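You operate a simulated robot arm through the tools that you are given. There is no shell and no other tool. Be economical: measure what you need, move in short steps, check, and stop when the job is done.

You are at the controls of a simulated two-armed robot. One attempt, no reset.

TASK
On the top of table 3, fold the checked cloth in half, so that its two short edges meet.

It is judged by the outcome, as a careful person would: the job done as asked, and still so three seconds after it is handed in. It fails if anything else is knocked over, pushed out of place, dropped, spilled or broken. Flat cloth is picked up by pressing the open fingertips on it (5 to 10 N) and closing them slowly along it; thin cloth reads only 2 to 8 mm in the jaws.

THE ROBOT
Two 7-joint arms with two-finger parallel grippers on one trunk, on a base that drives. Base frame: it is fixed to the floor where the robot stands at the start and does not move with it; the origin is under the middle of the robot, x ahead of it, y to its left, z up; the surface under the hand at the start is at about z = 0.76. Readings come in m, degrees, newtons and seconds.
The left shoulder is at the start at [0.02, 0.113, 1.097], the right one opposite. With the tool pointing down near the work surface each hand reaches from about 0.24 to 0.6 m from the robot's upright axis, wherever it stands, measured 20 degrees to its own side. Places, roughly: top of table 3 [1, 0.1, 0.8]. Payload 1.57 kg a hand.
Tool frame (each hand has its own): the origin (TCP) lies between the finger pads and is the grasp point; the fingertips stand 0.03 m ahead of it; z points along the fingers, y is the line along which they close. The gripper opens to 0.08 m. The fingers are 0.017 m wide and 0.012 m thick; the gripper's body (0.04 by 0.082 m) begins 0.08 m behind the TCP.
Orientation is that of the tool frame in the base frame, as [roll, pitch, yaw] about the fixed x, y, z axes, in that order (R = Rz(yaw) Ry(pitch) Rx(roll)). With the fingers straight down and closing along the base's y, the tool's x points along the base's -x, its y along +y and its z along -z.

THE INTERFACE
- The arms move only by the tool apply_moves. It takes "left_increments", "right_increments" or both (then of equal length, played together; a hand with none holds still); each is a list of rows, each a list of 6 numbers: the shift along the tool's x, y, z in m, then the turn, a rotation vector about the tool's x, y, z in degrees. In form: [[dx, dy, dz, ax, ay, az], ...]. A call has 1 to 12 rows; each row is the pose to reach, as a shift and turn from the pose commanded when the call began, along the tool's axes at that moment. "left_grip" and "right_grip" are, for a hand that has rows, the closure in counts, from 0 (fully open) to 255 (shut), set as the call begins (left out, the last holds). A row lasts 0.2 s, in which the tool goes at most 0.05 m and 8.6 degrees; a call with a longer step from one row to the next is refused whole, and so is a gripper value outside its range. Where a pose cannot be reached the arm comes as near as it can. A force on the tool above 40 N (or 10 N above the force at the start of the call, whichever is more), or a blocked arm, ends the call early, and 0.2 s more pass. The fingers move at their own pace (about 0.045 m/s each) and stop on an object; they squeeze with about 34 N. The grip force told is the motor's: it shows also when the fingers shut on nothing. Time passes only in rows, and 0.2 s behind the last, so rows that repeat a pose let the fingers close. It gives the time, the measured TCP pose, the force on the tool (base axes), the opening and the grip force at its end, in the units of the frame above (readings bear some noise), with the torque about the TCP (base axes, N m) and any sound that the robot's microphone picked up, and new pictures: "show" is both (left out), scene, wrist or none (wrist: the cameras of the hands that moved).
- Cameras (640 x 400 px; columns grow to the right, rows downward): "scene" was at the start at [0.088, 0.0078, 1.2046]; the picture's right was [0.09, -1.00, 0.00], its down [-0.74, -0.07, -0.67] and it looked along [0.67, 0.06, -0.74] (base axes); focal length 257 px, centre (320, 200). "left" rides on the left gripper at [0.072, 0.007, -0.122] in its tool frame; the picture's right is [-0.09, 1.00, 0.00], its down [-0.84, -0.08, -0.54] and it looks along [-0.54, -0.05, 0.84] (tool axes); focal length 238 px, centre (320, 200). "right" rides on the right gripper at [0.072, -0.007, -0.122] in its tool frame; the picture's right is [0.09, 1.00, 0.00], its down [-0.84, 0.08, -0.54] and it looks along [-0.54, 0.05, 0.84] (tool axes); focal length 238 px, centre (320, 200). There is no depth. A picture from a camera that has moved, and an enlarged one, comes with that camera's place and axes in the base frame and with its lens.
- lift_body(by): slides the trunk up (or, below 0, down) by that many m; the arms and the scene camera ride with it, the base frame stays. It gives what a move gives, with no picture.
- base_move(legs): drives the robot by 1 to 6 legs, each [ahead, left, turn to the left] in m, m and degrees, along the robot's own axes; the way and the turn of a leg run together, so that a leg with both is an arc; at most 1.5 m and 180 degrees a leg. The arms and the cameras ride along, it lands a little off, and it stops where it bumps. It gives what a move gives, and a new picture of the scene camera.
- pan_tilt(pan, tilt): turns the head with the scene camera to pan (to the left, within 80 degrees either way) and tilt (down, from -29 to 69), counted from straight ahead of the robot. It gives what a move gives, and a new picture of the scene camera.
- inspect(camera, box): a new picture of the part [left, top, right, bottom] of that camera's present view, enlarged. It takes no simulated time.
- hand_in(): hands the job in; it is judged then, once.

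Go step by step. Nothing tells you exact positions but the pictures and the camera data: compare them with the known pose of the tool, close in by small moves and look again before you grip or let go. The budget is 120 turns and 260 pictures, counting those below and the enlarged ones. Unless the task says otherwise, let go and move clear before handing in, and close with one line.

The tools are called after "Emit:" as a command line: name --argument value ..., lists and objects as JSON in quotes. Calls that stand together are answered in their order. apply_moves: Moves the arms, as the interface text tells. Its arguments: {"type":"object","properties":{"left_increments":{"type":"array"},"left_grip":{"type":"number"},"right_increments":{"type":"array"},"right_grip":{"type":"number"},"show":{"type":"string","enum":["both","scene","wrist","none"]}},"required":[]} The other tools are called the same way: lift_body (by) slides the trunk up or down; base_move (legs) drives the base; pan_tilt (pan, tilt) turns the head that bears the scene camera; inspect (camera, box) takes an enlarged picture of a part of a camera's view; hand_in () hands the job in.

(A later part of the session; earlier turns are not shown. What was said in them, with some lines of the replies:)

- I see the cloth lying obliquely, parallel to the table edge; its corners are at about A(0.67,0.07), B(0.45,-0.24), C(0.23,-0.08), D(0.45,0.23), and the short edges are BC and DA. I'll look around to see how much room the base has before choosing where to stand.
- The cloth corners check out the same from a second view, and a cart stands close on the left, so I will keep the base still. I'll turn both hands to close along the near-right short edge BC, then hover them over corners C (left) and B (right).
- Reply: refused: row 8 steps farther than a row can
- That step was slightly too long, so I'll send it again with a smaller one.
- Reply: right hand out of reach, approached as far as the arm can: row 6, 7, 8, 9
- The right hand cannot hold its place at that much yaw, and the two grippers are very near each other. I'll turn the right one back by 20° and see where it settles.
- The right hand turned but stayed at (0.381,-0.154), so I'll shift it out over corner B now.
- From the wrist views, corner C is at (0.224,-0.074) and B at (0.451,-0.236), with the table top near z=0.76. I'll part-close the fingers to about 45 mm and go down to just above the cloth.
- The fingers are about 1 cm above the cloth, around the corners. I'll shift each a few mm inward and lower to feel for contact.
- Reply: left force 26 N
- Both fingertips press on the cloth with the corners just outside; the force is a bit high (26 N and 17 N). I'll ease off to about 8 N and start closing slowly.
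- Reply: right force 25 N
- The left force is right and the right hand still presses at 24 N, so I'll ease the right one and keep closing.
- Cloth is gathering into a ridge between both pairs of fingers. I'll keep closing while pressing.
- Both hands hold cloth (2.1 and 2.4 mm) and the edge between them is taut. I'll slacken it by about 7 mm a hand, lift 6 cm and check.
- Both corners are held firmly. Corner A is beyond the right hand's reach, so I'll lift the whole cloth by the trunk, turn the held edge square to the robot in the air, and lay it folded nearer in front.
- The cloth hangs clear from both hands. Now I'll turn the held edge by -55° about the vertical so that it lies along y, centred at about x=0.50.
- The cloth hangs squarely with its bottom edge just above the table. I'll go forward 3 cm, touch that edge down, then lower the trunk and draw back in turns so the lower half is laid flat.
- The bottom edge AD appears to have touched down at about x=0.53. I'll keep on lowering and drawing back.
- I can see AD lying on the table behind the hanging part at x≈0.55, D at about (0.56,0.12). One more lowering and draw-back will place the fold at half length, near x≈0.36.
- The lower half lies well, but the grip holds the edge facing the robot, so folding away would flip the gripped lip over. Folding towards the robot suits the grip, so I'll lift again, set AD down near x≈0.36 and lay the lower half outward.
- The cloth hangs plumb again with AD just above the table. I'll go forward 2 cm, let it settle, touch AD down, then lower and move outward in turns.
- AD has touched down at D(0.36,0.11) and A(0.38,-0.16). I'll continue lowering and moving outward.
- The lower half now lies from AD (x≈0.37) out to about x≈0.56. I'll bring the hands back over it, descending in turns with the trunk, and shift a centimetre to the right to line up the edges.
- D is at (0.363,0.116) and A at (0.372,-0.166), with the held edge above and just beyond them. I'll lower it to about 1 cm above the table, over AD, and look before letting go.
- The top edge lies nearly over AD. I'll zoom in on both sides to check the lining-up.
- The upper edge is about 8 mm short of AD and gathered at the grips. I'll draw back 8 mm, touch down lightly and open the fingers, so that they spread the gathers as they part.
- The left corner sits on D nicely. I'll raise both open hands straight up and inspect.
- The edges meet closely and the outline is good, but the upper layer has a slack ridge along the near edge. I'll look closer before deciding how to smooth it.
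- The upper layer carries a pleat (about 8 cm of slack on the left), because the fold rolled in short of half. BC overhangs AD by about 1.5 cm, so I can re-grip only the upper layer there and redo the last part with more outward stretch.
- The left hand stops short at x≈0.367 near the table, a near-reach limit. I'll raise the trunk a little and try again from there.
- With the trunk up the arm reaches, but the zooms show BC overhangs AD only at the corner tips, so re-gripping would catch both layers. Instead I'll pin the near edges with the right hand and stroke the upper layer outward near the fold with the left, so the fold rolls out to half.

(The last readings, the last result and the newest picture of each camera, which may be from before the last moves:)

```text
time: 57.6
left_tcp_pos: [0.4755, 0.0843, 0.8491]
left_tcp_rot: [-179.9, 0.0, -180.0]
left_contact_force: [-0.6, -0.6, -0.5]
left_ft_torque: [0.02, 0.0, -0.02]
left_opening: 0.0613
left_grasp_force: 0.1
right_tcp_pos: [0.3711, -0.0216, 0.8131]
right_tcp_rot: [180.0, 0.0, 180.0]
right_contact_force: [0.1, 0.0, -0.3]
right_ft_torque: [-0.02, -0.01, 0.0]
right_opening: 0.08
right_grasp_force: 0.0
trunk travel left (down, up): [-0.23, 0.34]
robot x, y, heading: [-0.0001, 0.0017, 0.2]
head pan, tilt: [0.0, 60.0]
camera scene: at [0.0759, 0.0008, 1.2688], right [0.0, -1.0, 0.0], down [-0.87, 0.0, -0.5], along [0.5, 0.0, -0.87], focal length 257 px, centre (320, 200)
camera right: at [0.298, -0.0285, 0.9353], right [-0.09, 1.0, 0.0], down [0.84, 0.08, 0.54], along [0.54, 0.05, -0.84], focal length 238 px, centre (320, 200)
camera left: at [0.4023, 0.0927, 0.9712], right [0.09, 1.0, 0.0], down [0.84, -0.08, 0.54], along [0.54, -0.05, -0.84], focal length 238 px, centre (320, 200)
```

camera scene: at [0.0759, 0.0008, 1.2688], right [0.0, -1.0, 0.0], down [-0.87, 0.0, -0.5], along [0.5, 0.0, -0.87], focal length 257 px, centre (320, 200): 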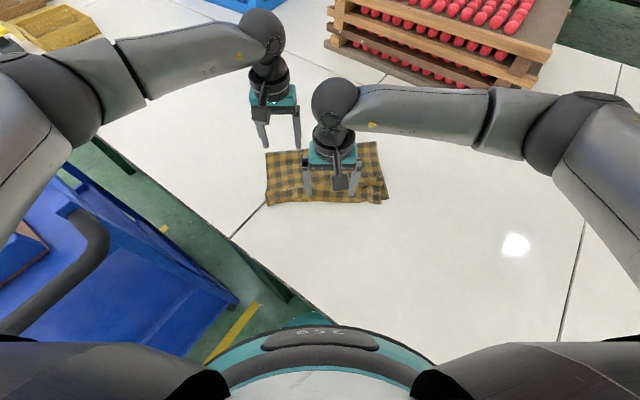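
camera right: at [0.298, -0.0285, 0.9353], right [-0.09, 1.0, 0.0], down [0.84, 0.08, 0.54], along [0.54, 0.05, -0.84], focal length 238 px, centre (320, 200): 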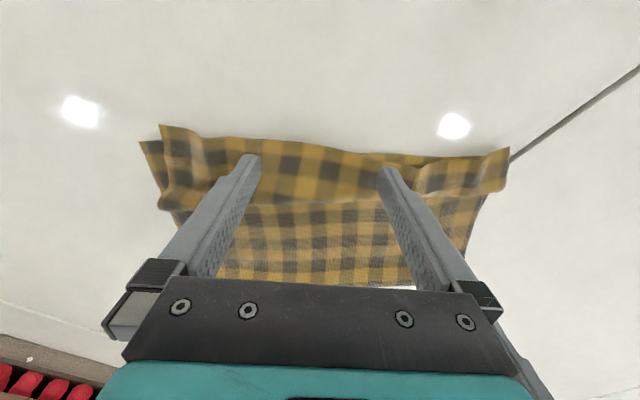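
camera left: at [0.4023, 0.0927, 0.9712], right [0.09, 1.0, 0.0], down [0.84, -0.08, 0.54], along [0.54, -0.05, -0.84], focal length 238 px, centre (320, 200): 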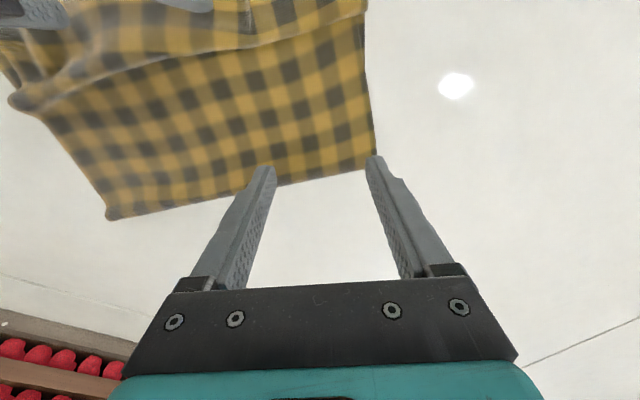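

Far fold corners are at (0.50,0.14) and (0.54,-0.15). I'll press the right hand down to pin the near edges and bring the left fingertips down on the upper layer.

Emit:
apply_moves --left_increments '[[0, 0, 0.015, 0, 0, 0], [0, 0, 0.03, 0, 0, 0], [0, 0, 0.045, 0, 0, 0], [0, 0, 0.053, 0, 0, 0], [0, 0, 0.0565, 0, 0, 0], [0, 0, 0.0565, 0, 0, 0]]' --right_increments '[[0, 0, 0.01, 0, 0, 0], [0, 0, 0.018, 0, 0, 0], [0, 0, 0.021, 0, 0, 0], [0, 0, 0.0225, 0, 0, 0], [0, 0, 0.0225, 0, 0, 0], [0, 0, 0.0225, 0, 0, 0]]' --show "none"

```text
time: 59.0
left_tcp_pos: [0.4727, 0.086, 0.7925]
left_tcp_rot: [-180.0, 0.4, -179.9]
left_contact_force: [-0.4, 1.4, 17.3]
left_ft_torque: [0.62, 0.02, -0.03]
left_opening: 0.0617
left_grasp_force: 0.1
right_tcp_pos: [0.3696, -0.0208, 0.7916]
right_tcp_rot: [179.9, 0.4, 179.9]
right_contact_force: [0.0, 0.9, 17.7]
right_ft_torque: [0.5, -0.15, 0.03]
right_opening: 0.0795
right_grasp_force: 0.1
trunk travel left (down, up): [-0.23, 0.34]
robot x, y, heading: [0.003, 0.0026, -0.1]
head pan, tilt: [0.0, 60.0]
```

The pin holds at 18 N. I'll ease the left hand to about 6 N and stroke outward 5 cm.

Emit:
apply_moves --left_increments '[[0, 0, -0.001, 0, 0, 0], [-0.01, 0, -0.001, 0, 0, 0], [-0.02, 0, -0.001, 0, 0, 0], [-0.03, 0, -0.001, 0, 0, 0], [-0.04, 0, -0.001, 0, 0, 0], [-0.05, 0, -0.001, 0, 0, 0], [-0.05, 0, -0.001, 0, 0, 0]]' --show "both"

```text
time: 60.6
left_tcp_pos: [0.5219, 0.085, 0.7914]
left_tcp_rot: [179.9, 0.2, -180.0]
left_contact_force: [-9.4, -2.6, 22.4]
left_ft_torque: [0.7, 0.27, 0.25]
left_opening: 0.0589
left_grasp_force: 0.0
right_tcp_pos: [0.37, -0.022, 0.7927]
right_tcp_rot: [179.9, 0.3, 179.9]
right_contact_force: [5.8, 2.5, 16.9]
right_ft_torque: [0.42, -0.18, -0.17]
right_opening: 0.0801
right_grasp_force: 0.3
trunk travel left (down, up): [-0.23, 0.34]
robot x, y, heading: [-0.0025, 0.0033, -0.0]
head pan, tilt: [0.0, 60.0]
camera scene: at [0.073, 0.0004, 1.2691], right [0.0, -1.0, 0.0], down [-0.86, 0.0, -0.5], along [0.5, 0.0, -0.86], focal length 257 px, centre (320, 200)
camera left: at [0.4482, 0.0922, 0.9135], right [0.09, 1.0, 0.0], down [0.83, -0.08, 0.55], along [0.54, -0.05, -0.84], focal length 238 px, centre (320, 200)
```

scene: 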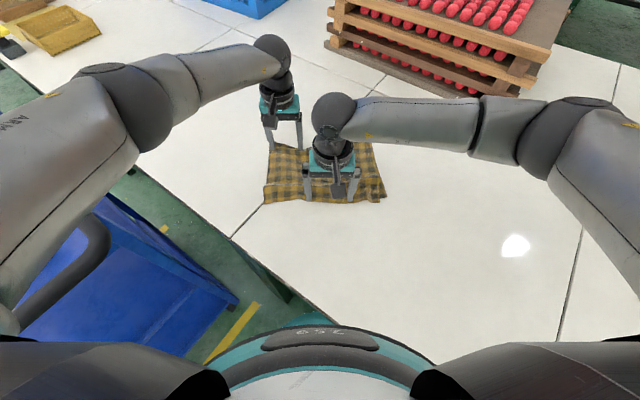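
left: 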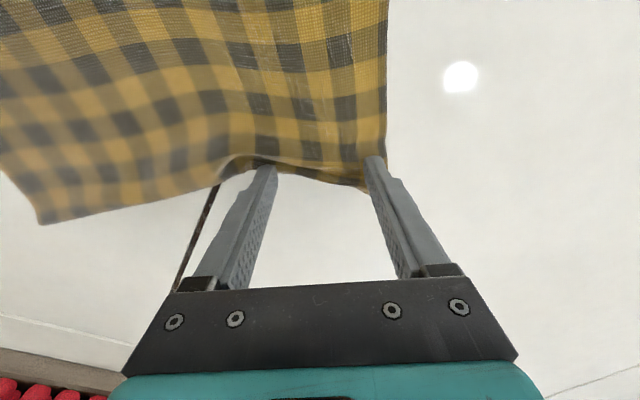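

The far fold moved outward on the left side. I'll raise the left hand and look at the result.

Emit:
apply_moves --left_increments '[[0, 0, -0.03, 0, 0, 0], [0, 0.03, -0.07, 0, 0, 0], [0, 0.06, -0.1, 0, 0, 0], [0, 0.1, -0.12, 0, 0, 0]]' --right_increments '[[0, 0, 0, 0, 0, 0], [0, 0, 0, 0, 0, 0], [0, 0, 0, 0, 0, 0], [0, 0, 0, 0, 0, 0]]'

Emit:
inspect --camera "scene" --box '[240, 120, 410, 220]'

```text
time: 61.6
left_tcp_pos: [0.5225, 0.185, 0.9089]
left_tcp_rot: [179.9, 0.1, 180.0]
left_contact_force: [-1.0, 0.6, -1.3]
left_ft_torque: [0.02, -0.03, 0.03]
left_opening: 0.0611
left_grasp_force: 0.0
right_tcp_pos: [0.3704, -0.0203, 0.792]
right_tcp_rot: [179.9, 0.3, -179.9]
right_contact_force: [-2.4, 0.5, 27.9]
right_ft_torque: [0.53, 0.03, 0.08]
right_opening: 0.0795
right_grasp_force: 0.1
trunk travel left (down, up): [-0.23, 0.34]
robot x, y, heading: [0.0027, 0.0006, -0.1]
head pan, tilt: [0.0, 60.0]
camera scene: at [0.074, 0.0007, 1.269], right [0.0, -1.0, 0.0], down [-0.87, 0.0, -0.5], along [0.5, 0.0, -0.87], focal length 257 px, centre (320, 200)
camera right: at [0.2966, -0.0279, 0.9135], right [-0.09, 1.0, 0.0], down [0.84, 0.08, 0.54], along [0.54, 0.05, -0.84], focal length 238 px, centre (320, 200)
camera left: at [0.4492, 0.1924, 1.0313], right [0.09, 1.0, 0.0], down [0.84, -0.08, 0.54], along [0.54, -0.05, -0.84], focal length 238 px, centre (320, 200)
```

scene: 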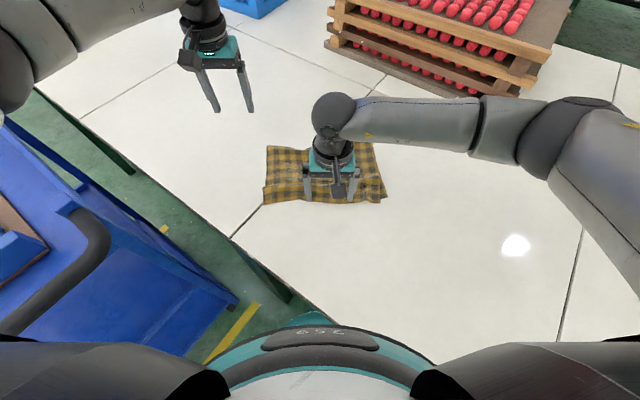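
right: 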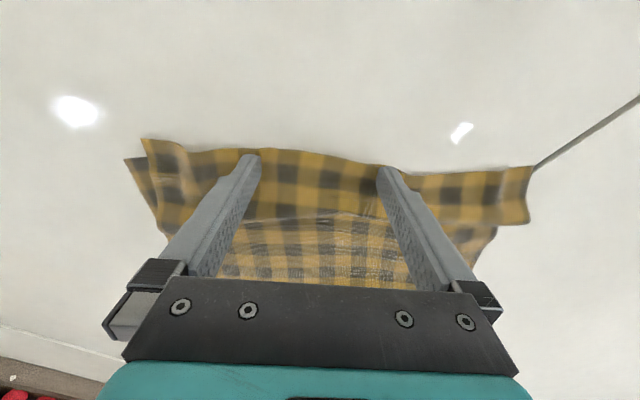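
left: 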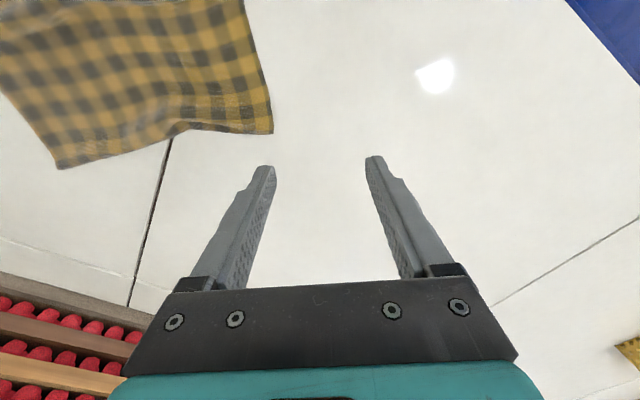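

```text
3.76 times, centred on (325, 170) of scene
camera zoom: at [0.074, 0.0007, 1.269], right [0.0, -1.0, 0.0], down [-0.87, 0.0, -0.5], along [0.5, 0.0, -0.87], focal length 966 px, centre (301, 313)
```

zoom: 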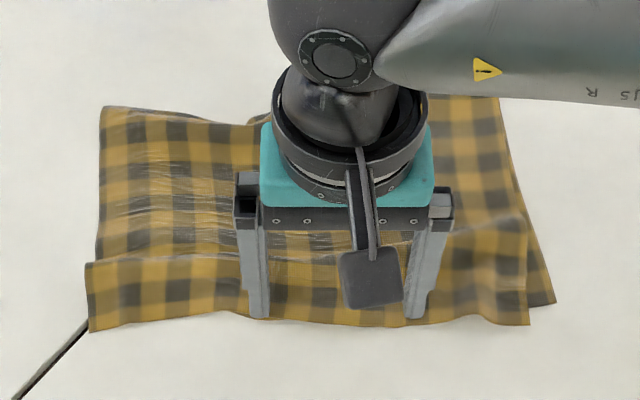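

The left part of the fold is now at x≈0.525. I'll lift the right hand away as well and look at the whole cloth.

Emit:
apply_moves --right_increments '[[0, 0, -0.02, 0, 0, 0], [0, -0.02, -0.06, 0, 0, 0], [0, -0.06, -0.09, 0, 0, 0], [0, -0.1, -0.12, 0, 0, 0], [0, -0.14, -0.14, 0, 0, 0]]' --show "wrist"

Emit:
inspect --camera "scene" --box '[240, 120, 410, 220]'

Emit:
inspect --camera "left" --box '[0, 0, 300, 190]'

```text
time: 62.8
left_tcp_pos: [0.5241, 0.184, 0.9074]
left_tcp_rot: [-180.0, 0.0, -180.0]
left_contact_force: [0.4, 0.3, -0.1]
left_ft_torque: [0.0, 0.03, -0.03]
left_opening: 0.0613
left_grasp_force: 0.0
right_tcp_pos: [0.3702, -0.1631, 0.9336]
right_tcp_rot: [179.9, 0.0, -179.9]
right_contact_force: [0.3, 0.3, -0.4]
right_ft_torque: [0.0, 0.0, 0.0]
right_opening: 0.08
right_grasp_force: 0.1
trunk travel left (down, up): [-0.23, 0.34]
robot x, y, heading: [0.0009, -0.0017, -0.2]
head pan, tilt: [0.0, 60.0]
camera right: at [0.2965, -0.1695, 1.0546], right [-0.09, 1.0, 0.0], down [0.84, 0.08, 0.54], along [0.54, 0.05, -0.84], focal length 238 px, centre (320, 200)
```

right: 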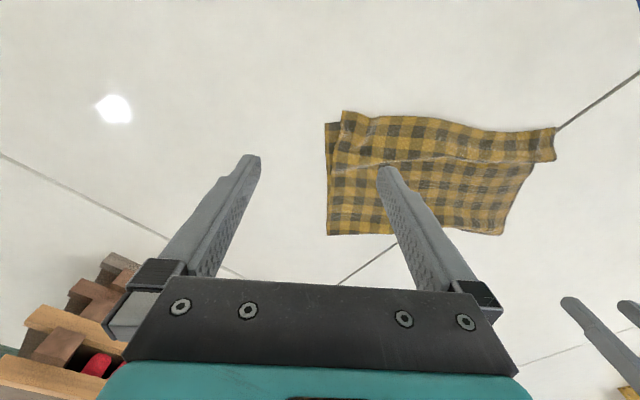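

```text
3.76 times, centred on (325, 170) of scene
camera zoom: at [0.0756, 0.0004, 1.2688], right [0.0, -1.0, 0.0], down [-0.87, 0.0, -0.5], along [0.5, 0.0, -0.87], focal length 966 px, centre (301, 313)
```

zoom: 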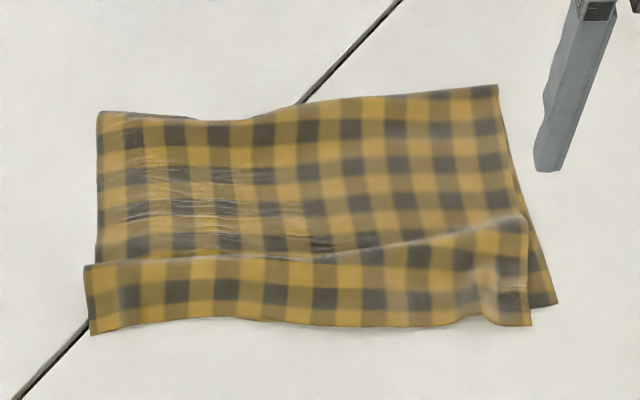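

```text
2.11 times, centred on (150, 95) of left
camera zoom: at [0.4506, 0.1915, 1.0303], right [0.09, 1.0, 0.0], down [0.84, -0.08, 0.54], along [0.54, -0.05, -0.84], focal length 502 px, centre (678, 421)
```

zoom: 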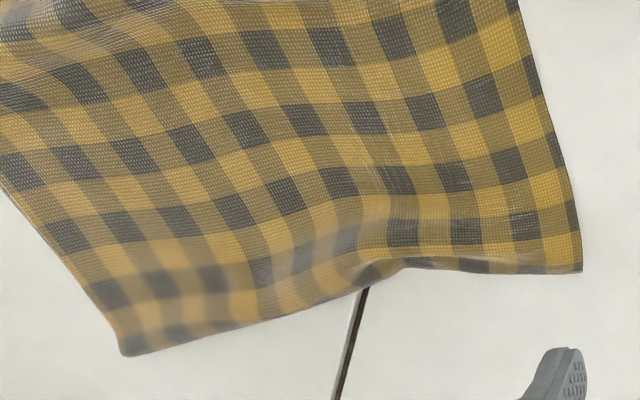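

Much better: the pleat on the left is nearly gone. The fold is now at x≈0.526, 0.517, 0.54 (left, middle, right) against a target of about 0.55, so I'll do another pinned stroke more in the middle.

Emit:
apply_moves --left_increments '[[0.015, -0.05, 0.0, 0, 0, 0], [0.03, -0.09, 0.02, 0, 0, 0], [0.035, -0.125, 0.05, 0, 0, 0], [0.035, -0.125, 0.09, 0, 0, 0], [0.035, -0.125, 0.105, 0, 0, 0], [0.035, -0.125, 0.105, 0, 0, 0]]' --right_increments '[[0, 0.045, 0, 0, 0, 0], [0, 0.09, 0, 0, 0, 0], [0, 0.123, 0.035, 0, 0, 0], [0, 0.123, 0.08, 0, 0, 0], [0, 0.123, 0.12, 0, 0, 0], [0, 0.123, 0.14, 0, 0, 0]]' --show "none"

Emit:
apply_moves --left_increments '[[0, 0, 0, 0, 0, 0], [0, 0, 0.005, 0, 0, 0], [0, 0, 0.01, 0, 0, 0], [0, 0, 0.01, 0, 0, 0]]' --right_increments '[[0, 0, 0.0015, 0, 0, 0], [0, 0, 0.002, 0, 0, 0], [0, 0, 0.002, 0, 0, 0], [0, 0, 0.002, 0, 0, 0]]' --show "scene"

```text
refused: row 1 steps farther than a row can; nothing moved
```

```text
time: 63.8
left_tcp_pos: [0.5234, 0.1851, 0.8997]
left_tcp_rot: [179.9, 0.0, -179.9]
left_contact_force: [0.8, -0.6, 0.2]
left_ft_torque: [0.02, 0.02, 0.02]
left_opening: 0.0611
left_grasp_force: 0.0
right_tcp_pos: [0.37, -0.1624, 0.9316]
right_tcp_rot: [-180.0, 0.0, 180.0]
right_contact_force: [0.8, 0.1, 0.3]
right_ft_torque: [-0.01, 0.02, 0.02]
right_opening: 0.0798
right_grasp_force: 0.0
trunk travel left (down, up): [-0.23, 0.34]
robot x, y, heading: [-0.0033, -0.0004, -0.0]
head pan, tilt: [0.0, 60.0]
camera scene: at [0.0758, 0.0008, 1.2688], right [0.0, -1.0, 0.0], down [-0.87, 0.0, -0.5], along [0.5, 0.0, -0.87], focal length 257 px, centre (320, 200)
```

scene: 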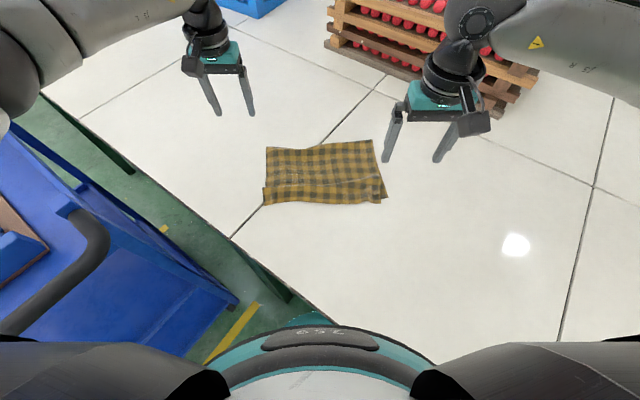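

One step was too long, so only the small second move was made, harmlessly in the air. I'll resend the approach with shorter steps.

Emit:
apply_moves --left_increments '[[0.01, -0.04, 0.0, 0, 0, 0], [0.02, -0.08, 0.02, 0, 0, 0], [0.035, -0.115, 0.04, 0, 0, 0], [0.035, -0.127, 0.07, 0, 0, 0], [0.035, -0.127, 0.095, 0, 0, 0], [0.035, -0.127, 0.1, 0, 0, 0], [0.035, -0.127, 0.1, 0, 0, 0]]' --right_increments '[[0, 0.045, 0, 0, 0, 0], [0, 0.09, 0, 0, 0, 0], [0, 0.125, 0.03, 0, 0, 0], [0, 0.1405, 0.07, 0, 0, 0], [0, 0.1405, 0.11, 0, 0, 0], [0, 0.1405, 0.135, 0, 0, 0], [0, 0.1405, 0.14, 0, 0, 0]]' --show "none"

```text
time: 65.4
left_tcp_pos: [0.4862, 0.0579, 0.8012]
left_tcp_rot: [-180.0, 0.0, -180.0]
left_contact_force: [-0.8, 0.5, 0.5]
left_ft_torque: [0.02, 0.01, 0.03]
left_opening: 0.0611
left_grasp_force: 0.1
right_tcp_pos: [0.3708, -0.0212, 0.7919]
right_tcp_rot: [179.8, 0.3, -179.9]
right_contact_force: [-4.8, -5.2, 31.9]
right_ft_torque: [0.12, 0.13, 0.06]
right_opening: 0.0794
right_grasp_force: 0.1
trunk travel left (down, up): [-0.23, 0.34]
robot x, y, heading: [0.0006, -0.0005, 0.1]
head pan, tilt: [0.0, 60.0]
```

The right hand pins firmly. Now the left hand touches down and strokes outward 5.5 cm.

Emit:
apply_moves --left_increments '[[0, 0, 0.005, 0, 0, 0], [0, 0, 0.008, 0, 0, 0], [-0.01, 0, 0.0083, 0, 0, 0], [-0.02, 0, 0.0083, 0, 0, 0], [-0.03, 0, 0.0083, 0, 0, 0], [-0.04, 0, 0.0083, 0, 0, 0], [-0.05, 0, 0.0083, 0, 0, 0], [-0.055, 0, 0.0083, 0, 0, 0]]' --show "wrist"

Emit:
inspect --camera "scene" --box '[240, 120, 410, 220]'

```text
time: 66.4
left_tcp_pos: [0.5013, 0.0578, 0.792]
left_tcp_rot: [-179.9, 0.0, -180.0]
left_contact_force: [-0.6, -0.5, 2.2]
left_ft_torque: [-0.04, 0.01, 0.0]
left_opening: 0.0614
left_grasp_force: 0.0
right_tcp_pos: [0.3731, -0.0201, 0.7918]
right_tcp_rot: [179.7, 0.3, 180.0]
right_contact_force: [-2.0, -0.5, 11.1]
right_ft_torque: [-0.04, 0.05, -0.02]
right_opening: 0.08
right_grasp_force: 0.0
trunk travel left (down, up): [-0.23, 0.34]
robot x, y, heading: [0.0016, 0.0006, 0.0]
head pan, tilt: [0.0, 60.0]
stopped in row 4 (right hand): the force on the tool passed its limit at 43 N (the readings are from after the stop); the commanded pose is now the measured one
camera left: at [0.4284, 0.0651, 0.9139], right [0.09, 1.0, 0.0], down [0.84, -0.08, 0.54], along [0.54, -0.05, -0.84], focal length 238 px, centre (320, 200)
```

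left: 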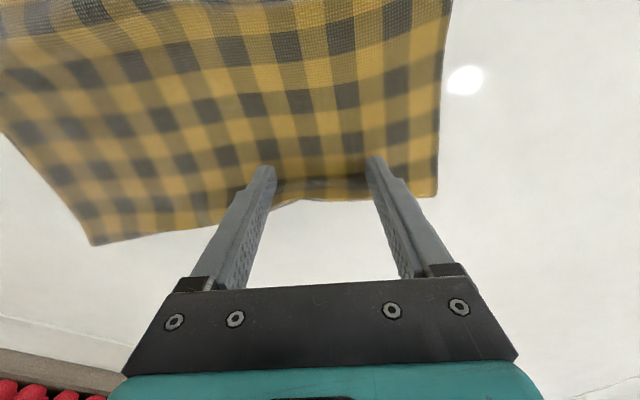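

```text
3.76 times, centred on (325, 170) of scene
camera zoom: at [0.0751, 0.0008, 1.2685], right [0.0, -1.0, 0.0], down [-0.87, 0.0, -0.5], along [0.5, 0.0, -0.87], focal length 966 px, centre (301, 313)
```

zoom: 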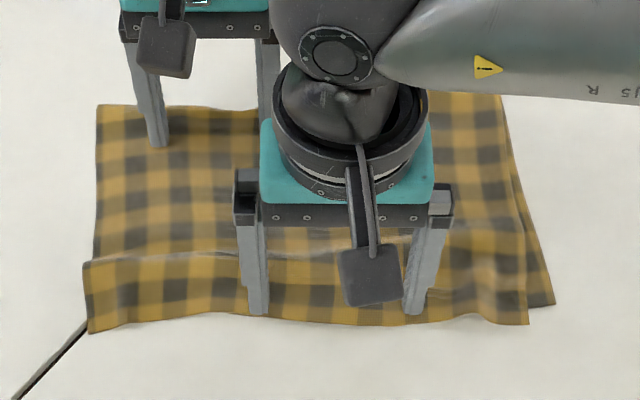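

The call stopped on the pin force; the right hand now presses at 11 N, which is enough. I'll continue the stroke with the left.

Emit:
apply_moves --left_increments '[[0, 0, 0.0006, 0, 0, 0], [-0.01, 0, 0.0006, 0, 0, 0], [-0.02, 0, 0.0006, 0, 0, 0], [-0.03, 0, 0.0006, 0, 0, 0], [-0.04, 0, 0.0006, 0, 0, 0], [-0.045, 0, 0.0006, 0, 0, 0]]' --show "wrist"

Emit:
inspect --camera "scene" --box '[240, 120, 410, 220]'

```text
time: 67.8
left_tcp_pos: [0.5412, 0.0601, 0.7926]
left_tcp_rot: [180.0, 0.1, 180.0]
left_contact_force: [-0.6, -0.5, 0.1]
left_ft_torque: [-0.01, 0.02, 0.0]
left_opening: 0.0614
left_grasp_force: 0.1
left hand out of reach, approached as far as the arm can: row 6
right_tcp_pos: [0.371, -0.0213, 0.7914]
right_tcp_rot: [179.7, 0.4, 179.9]
right_contact_force: [1.9, -0.1, 20.8]
right_ft_torque: [-0.03, -0.05, 0.03]
right_opening: 0.0798
right_grasp_force: 0.0
trunk travel left (down, up): [-0.23, 0.34]
robot x, y, heading: [-0.0025, -0.0009, -0.4]
head pan, tilt: [0.0, 60.0]
camera left: at [0.4677, 0.0661, 0.9141], right [0.09, 1.0, 0.0], down [0.84, -0.08, 0.54], along [0.54, -0.05, -0.84], focal length 238 px, centre (320, 200)
```

left: 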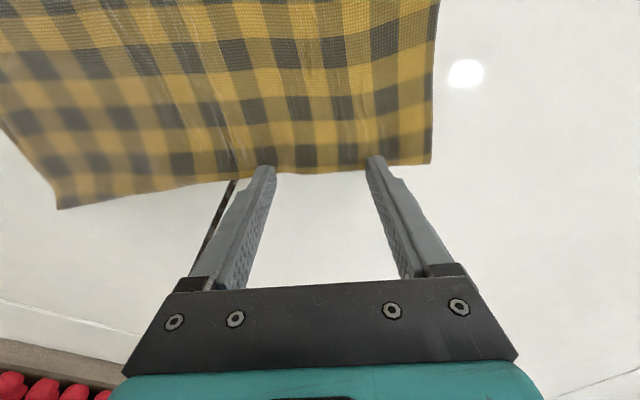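

```text
3.76 times, centred on (325, 170) of scene
camera zoom: at [0.0748, 0.0006, 1.2689], right [0.0, -1.0, 0.0], down [-0.87, 0.0, -0.5], along [0.5, 0.0, -0.87], focal length 966 px, centre (301, 313)
```

zoom: 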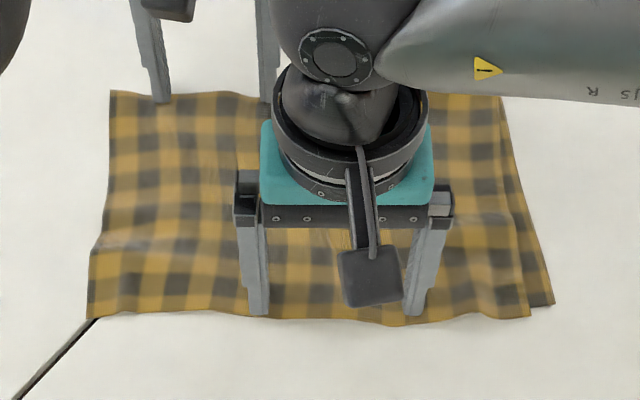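

The fold has now rolled out straight and the ridge looks nearly gone. I'll lift both hands clear and look.

Emit:
apply_moves --left_increments '[[0, 0, -0.02, 0, 0, 0], [0, 0.02, -0.05, 0, 0, 0], [0.01, 0.06, -0.08, 0, 0, 0], [0.02, 0.1, -0.1, 0, 0, 0], [0.02, 0.14, -0.11, 0, 0, 0]]' --right_increments '[[0, 0, -0.02, 0, 0, 0], [0, -0.02, -0.06, 0, 0, 0], [0, -0.06, -0.09, 0, 0, 0], [0, -0.1, -0.12, 0, 0, 0], [0, -0.14, -0.14, 0, 0, 0]]' --show "wrist"

Emit:
inspect --camera "scene" --box '[240, 120, 410, 220]'

Emit:
inspect --camera "right" --box '[310, 90, 570, 250]'

```text
refused: row 3 steps farther than a row can; nothing moved
```

```text
3.76 times, centred on (325, 170) of scene
camera zoom: at [0.0748, 0.0006, 1.2689], right [0.0, -1.0, 0.0], down [-0.87, 0.0, -0.5], along [0.5, 0.0, -0.87], focal length 966 px, centre (301, 313)
```

zoom: 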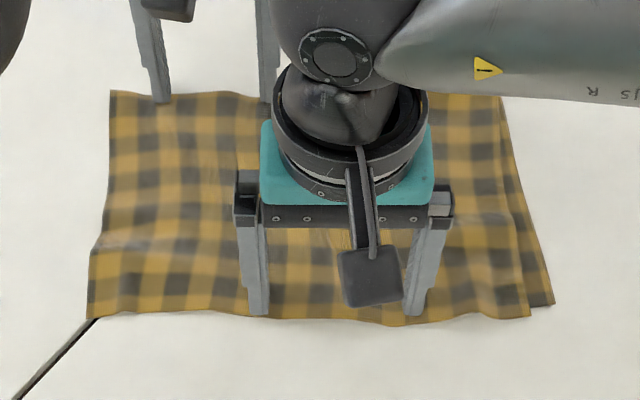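

```text
2.46 times, centred on (440, 170) of right
camera zoom: at [0.2981, -0.028, 0.9132], right [-0.09, 1.0, 0.0], down [0.83, 0.07, 0.55], along [0.55, 0.05, -0.84], focal length 587 px, centre (25, 274)
```

zoom: 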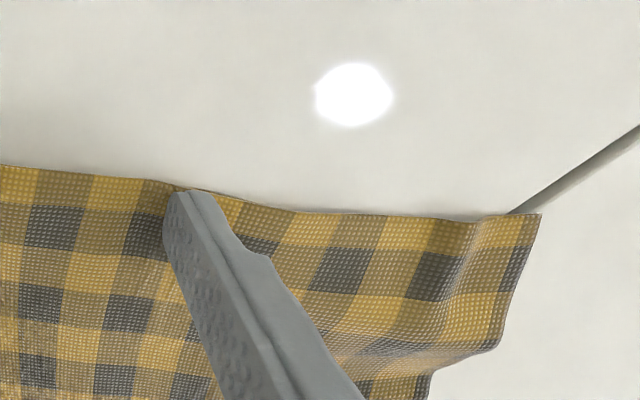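

A step was too long again, so I'll resend the retreat with shorter ones.

Emit:
apply_moves --left_increments '[[0, 0, -0.02, 0, 0, 0], [0, 0.02, -0.05, 0, 0, 0], [0, 0.055, -0.075, 0, 0, 0], [0, 0.095, -0.095, 0, 0, 0], [0, 0.135, -0.11, 0, 0, 0]]' --right_increments '[[0, 0, -0.02, 0, 0, 0], [0, -0.02, -0.05, 0, 0, 0], [0, -0.055, -0.075, 0, 0, 0], [0, -0.095, -0.1, 0, 0, 0], [0, -0.135, -0.12, 0, 0, 0]]' --show "wrist"

Emit:
inspect --camera "scene" --box '[240, 120, 410, 220]'

Emit:
inspect --camera "right" --box '[310, 90, 570, 250]'

```text
time: 69.0
left_tcp_pos: [0.5425, 0.1955, 0.899]
left_tcp_rot: [-179.9, 0.1, -180.0]
left_contact_force: [0.4, 0.5, -0.4]
left_ft_torque: [0.0, -0.02, -0.04]
left_opening: 0.0612
left_grasp_force: 0.1
right_tcp_pos: [0.3701, -0.1582, 0.9121]
right_tcp_rot: [179.9, 0.3, -180.0]
right_contact_force: [-0.4, -0.5, -0.2]
right_ft_torque: [0.0, -0.01, 0.04]
right_opening: 0.0801
right_grasp_force: 0.0
trunk travel left (down, up): [-0.23, 0.34]
robot x, y, heading: [0.0016, -0.004, -0.0]
head pan, tilt: [0.0, 60.0]
camera right: at [0.2966, -0.1651, 1.0337], right [-0.09, 1.0, 0.0], down [0.83, 0.08, 0.55], along [0.54, 0.05, -0.84], focal length 238 px, centre (320, 200)
camera left: at [0.4692, 0.2029, 1.0204], right [0.09, 1.0, 0.0], down [0.84, -0.08, 0.54], along [0.54, -0.05, -0.84], focal length 238 px, centre (320, 200)
```

right: 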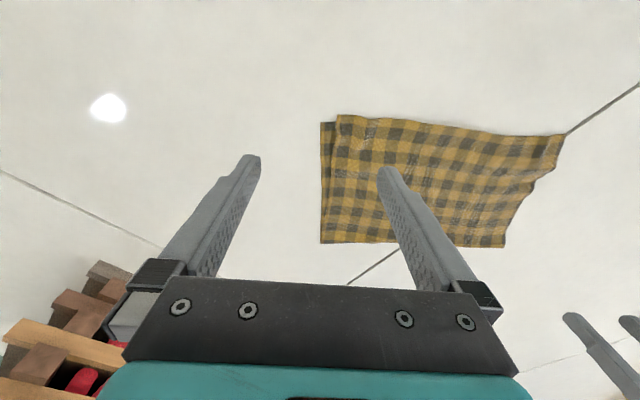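
left: 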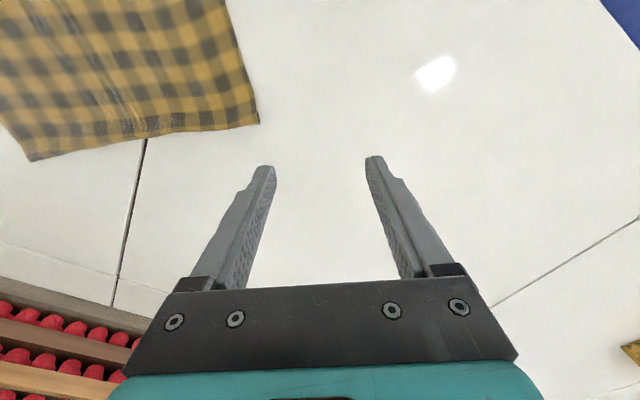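

```text
3.76 times, centred on (325, 170) of scene
camera zoom: at [0.0755, 0.0008, 1.2688], right [0.0, -1.0, 0.0], down [-0.87, 0.0, -0.5], along [0.5, 0.0, -0.87], focal length 966 px, centre (301, 313)
```

zoom: 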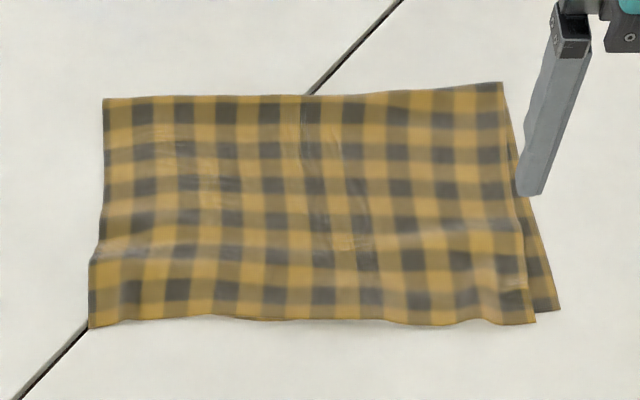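

```text
2.46 times, centred on (440, 170) of right
camera zoom: at [0.2966, -0.1651, 1.0337], right [-0.09, 1.0, 0.0], down [0.83, 0.08, 0.55], along [0.54, 0.05, -0.84], focal length 587 px, centre (25, 274)
```

zoom: 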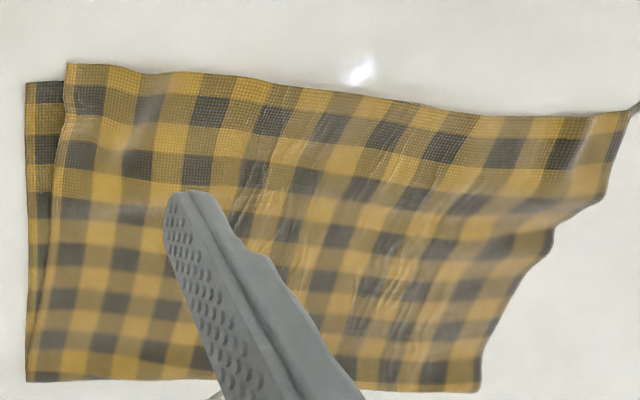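

The fold now lies flat: the far fold runs (0.535,0.137)-(0.55,-0.139), and the near edges are at C(0.355,0.126), B(0.358,-0.139), A(0.367,-0.155). I'll bring the left wrist camera over to check corner D under C.

Emit:
apply_moves --left_increments '[[0.035, -0.01, -0.02, 0, 0, 0], [0.07, -0.02, -0.04, 0, 0, 0], [0.105, -0.03, -0.05, 0, 0, 0], [0.14, -0.05, -0.05, 0, 0, 0], [0.17, -0.06, -0.05, 0, 0, 0]]' --show "none"

Emit:
inspect --camera "left" --box '[80, 60, 380, 250]'

Emit:
inspect --camera "left" --box '[220, 80, 340, 155]'

```text
time: 70.2
left_tcp_pos: [0.3714, 0.1361, 0.9533]
left_tcp_rot: [180.0, 0.0, -179.7]
left_contact_force: [-0.1, 0.8, 0.3]
left_ft_torque: [-0.03, -0.01, -0.02]
left_opening: 0.0613
left_grasp_force: 0.1
right_tcp_pos: [0.3714, -0.1582, 0.912]
right_tcp_rot: [179.8, 0.4, 179.9]
right_contact_force: [0.1, 0.5, 0.7]
right_ft_torque: [0.01, 0.02, 0.02]
right_opening: 0.0801
right_grasp_force: 0.1
trunk travel left (down, up): [-0.23, 0.34]
robot x, y, heading: [0.0015, 0.0013, 0.1]
head pan, tilt: [0.0, 60.0]
```

```text
2.11 times, centred on (230, 155) of left
camera zoom: at [0.2982, 0.1418, 1.0752], right [0.09, 1.0, 0.0], down [0.84, -0.08, 0.54], along [0.54, -0.05, -0.84], focal length 502 px, centre (510, 295)
```

zoom: 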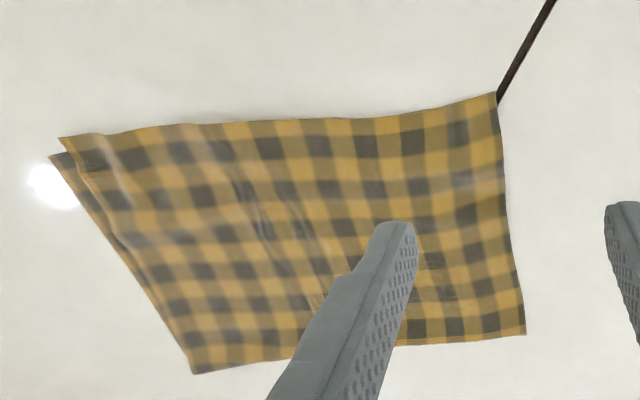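

```text
5.33 times, centred on (280, 118) of left
camera zoom: at [0.2982, 0.1418, 1.0752], right [0.09, 1.0, 0.0], down [0.84, -0.08, 0.54], along [0.54, -0.05, -0.84], focal length 1271 px, centre (533, 640)
```

zoom: 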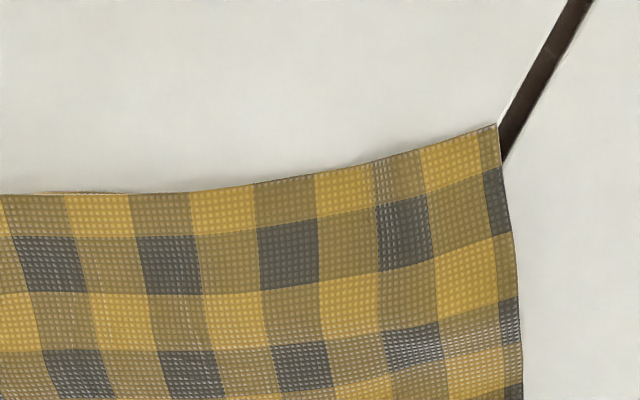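

The cloth lies folded flat, with AD just under BC all along and the corners within about 1 to 2 cm. Both hands are open and well above the table, so I'm handing it in.

Emit:
hand_in

```text
The job is handed in.
```

The checked cloth is folded in half on table 3 with its short edges together, and I handed it in with both hands open and clear. The visible corners at the right end are 1–2 cm apart, and the lower corner at the left end was hidden under the upper one, so I could not check it directly.
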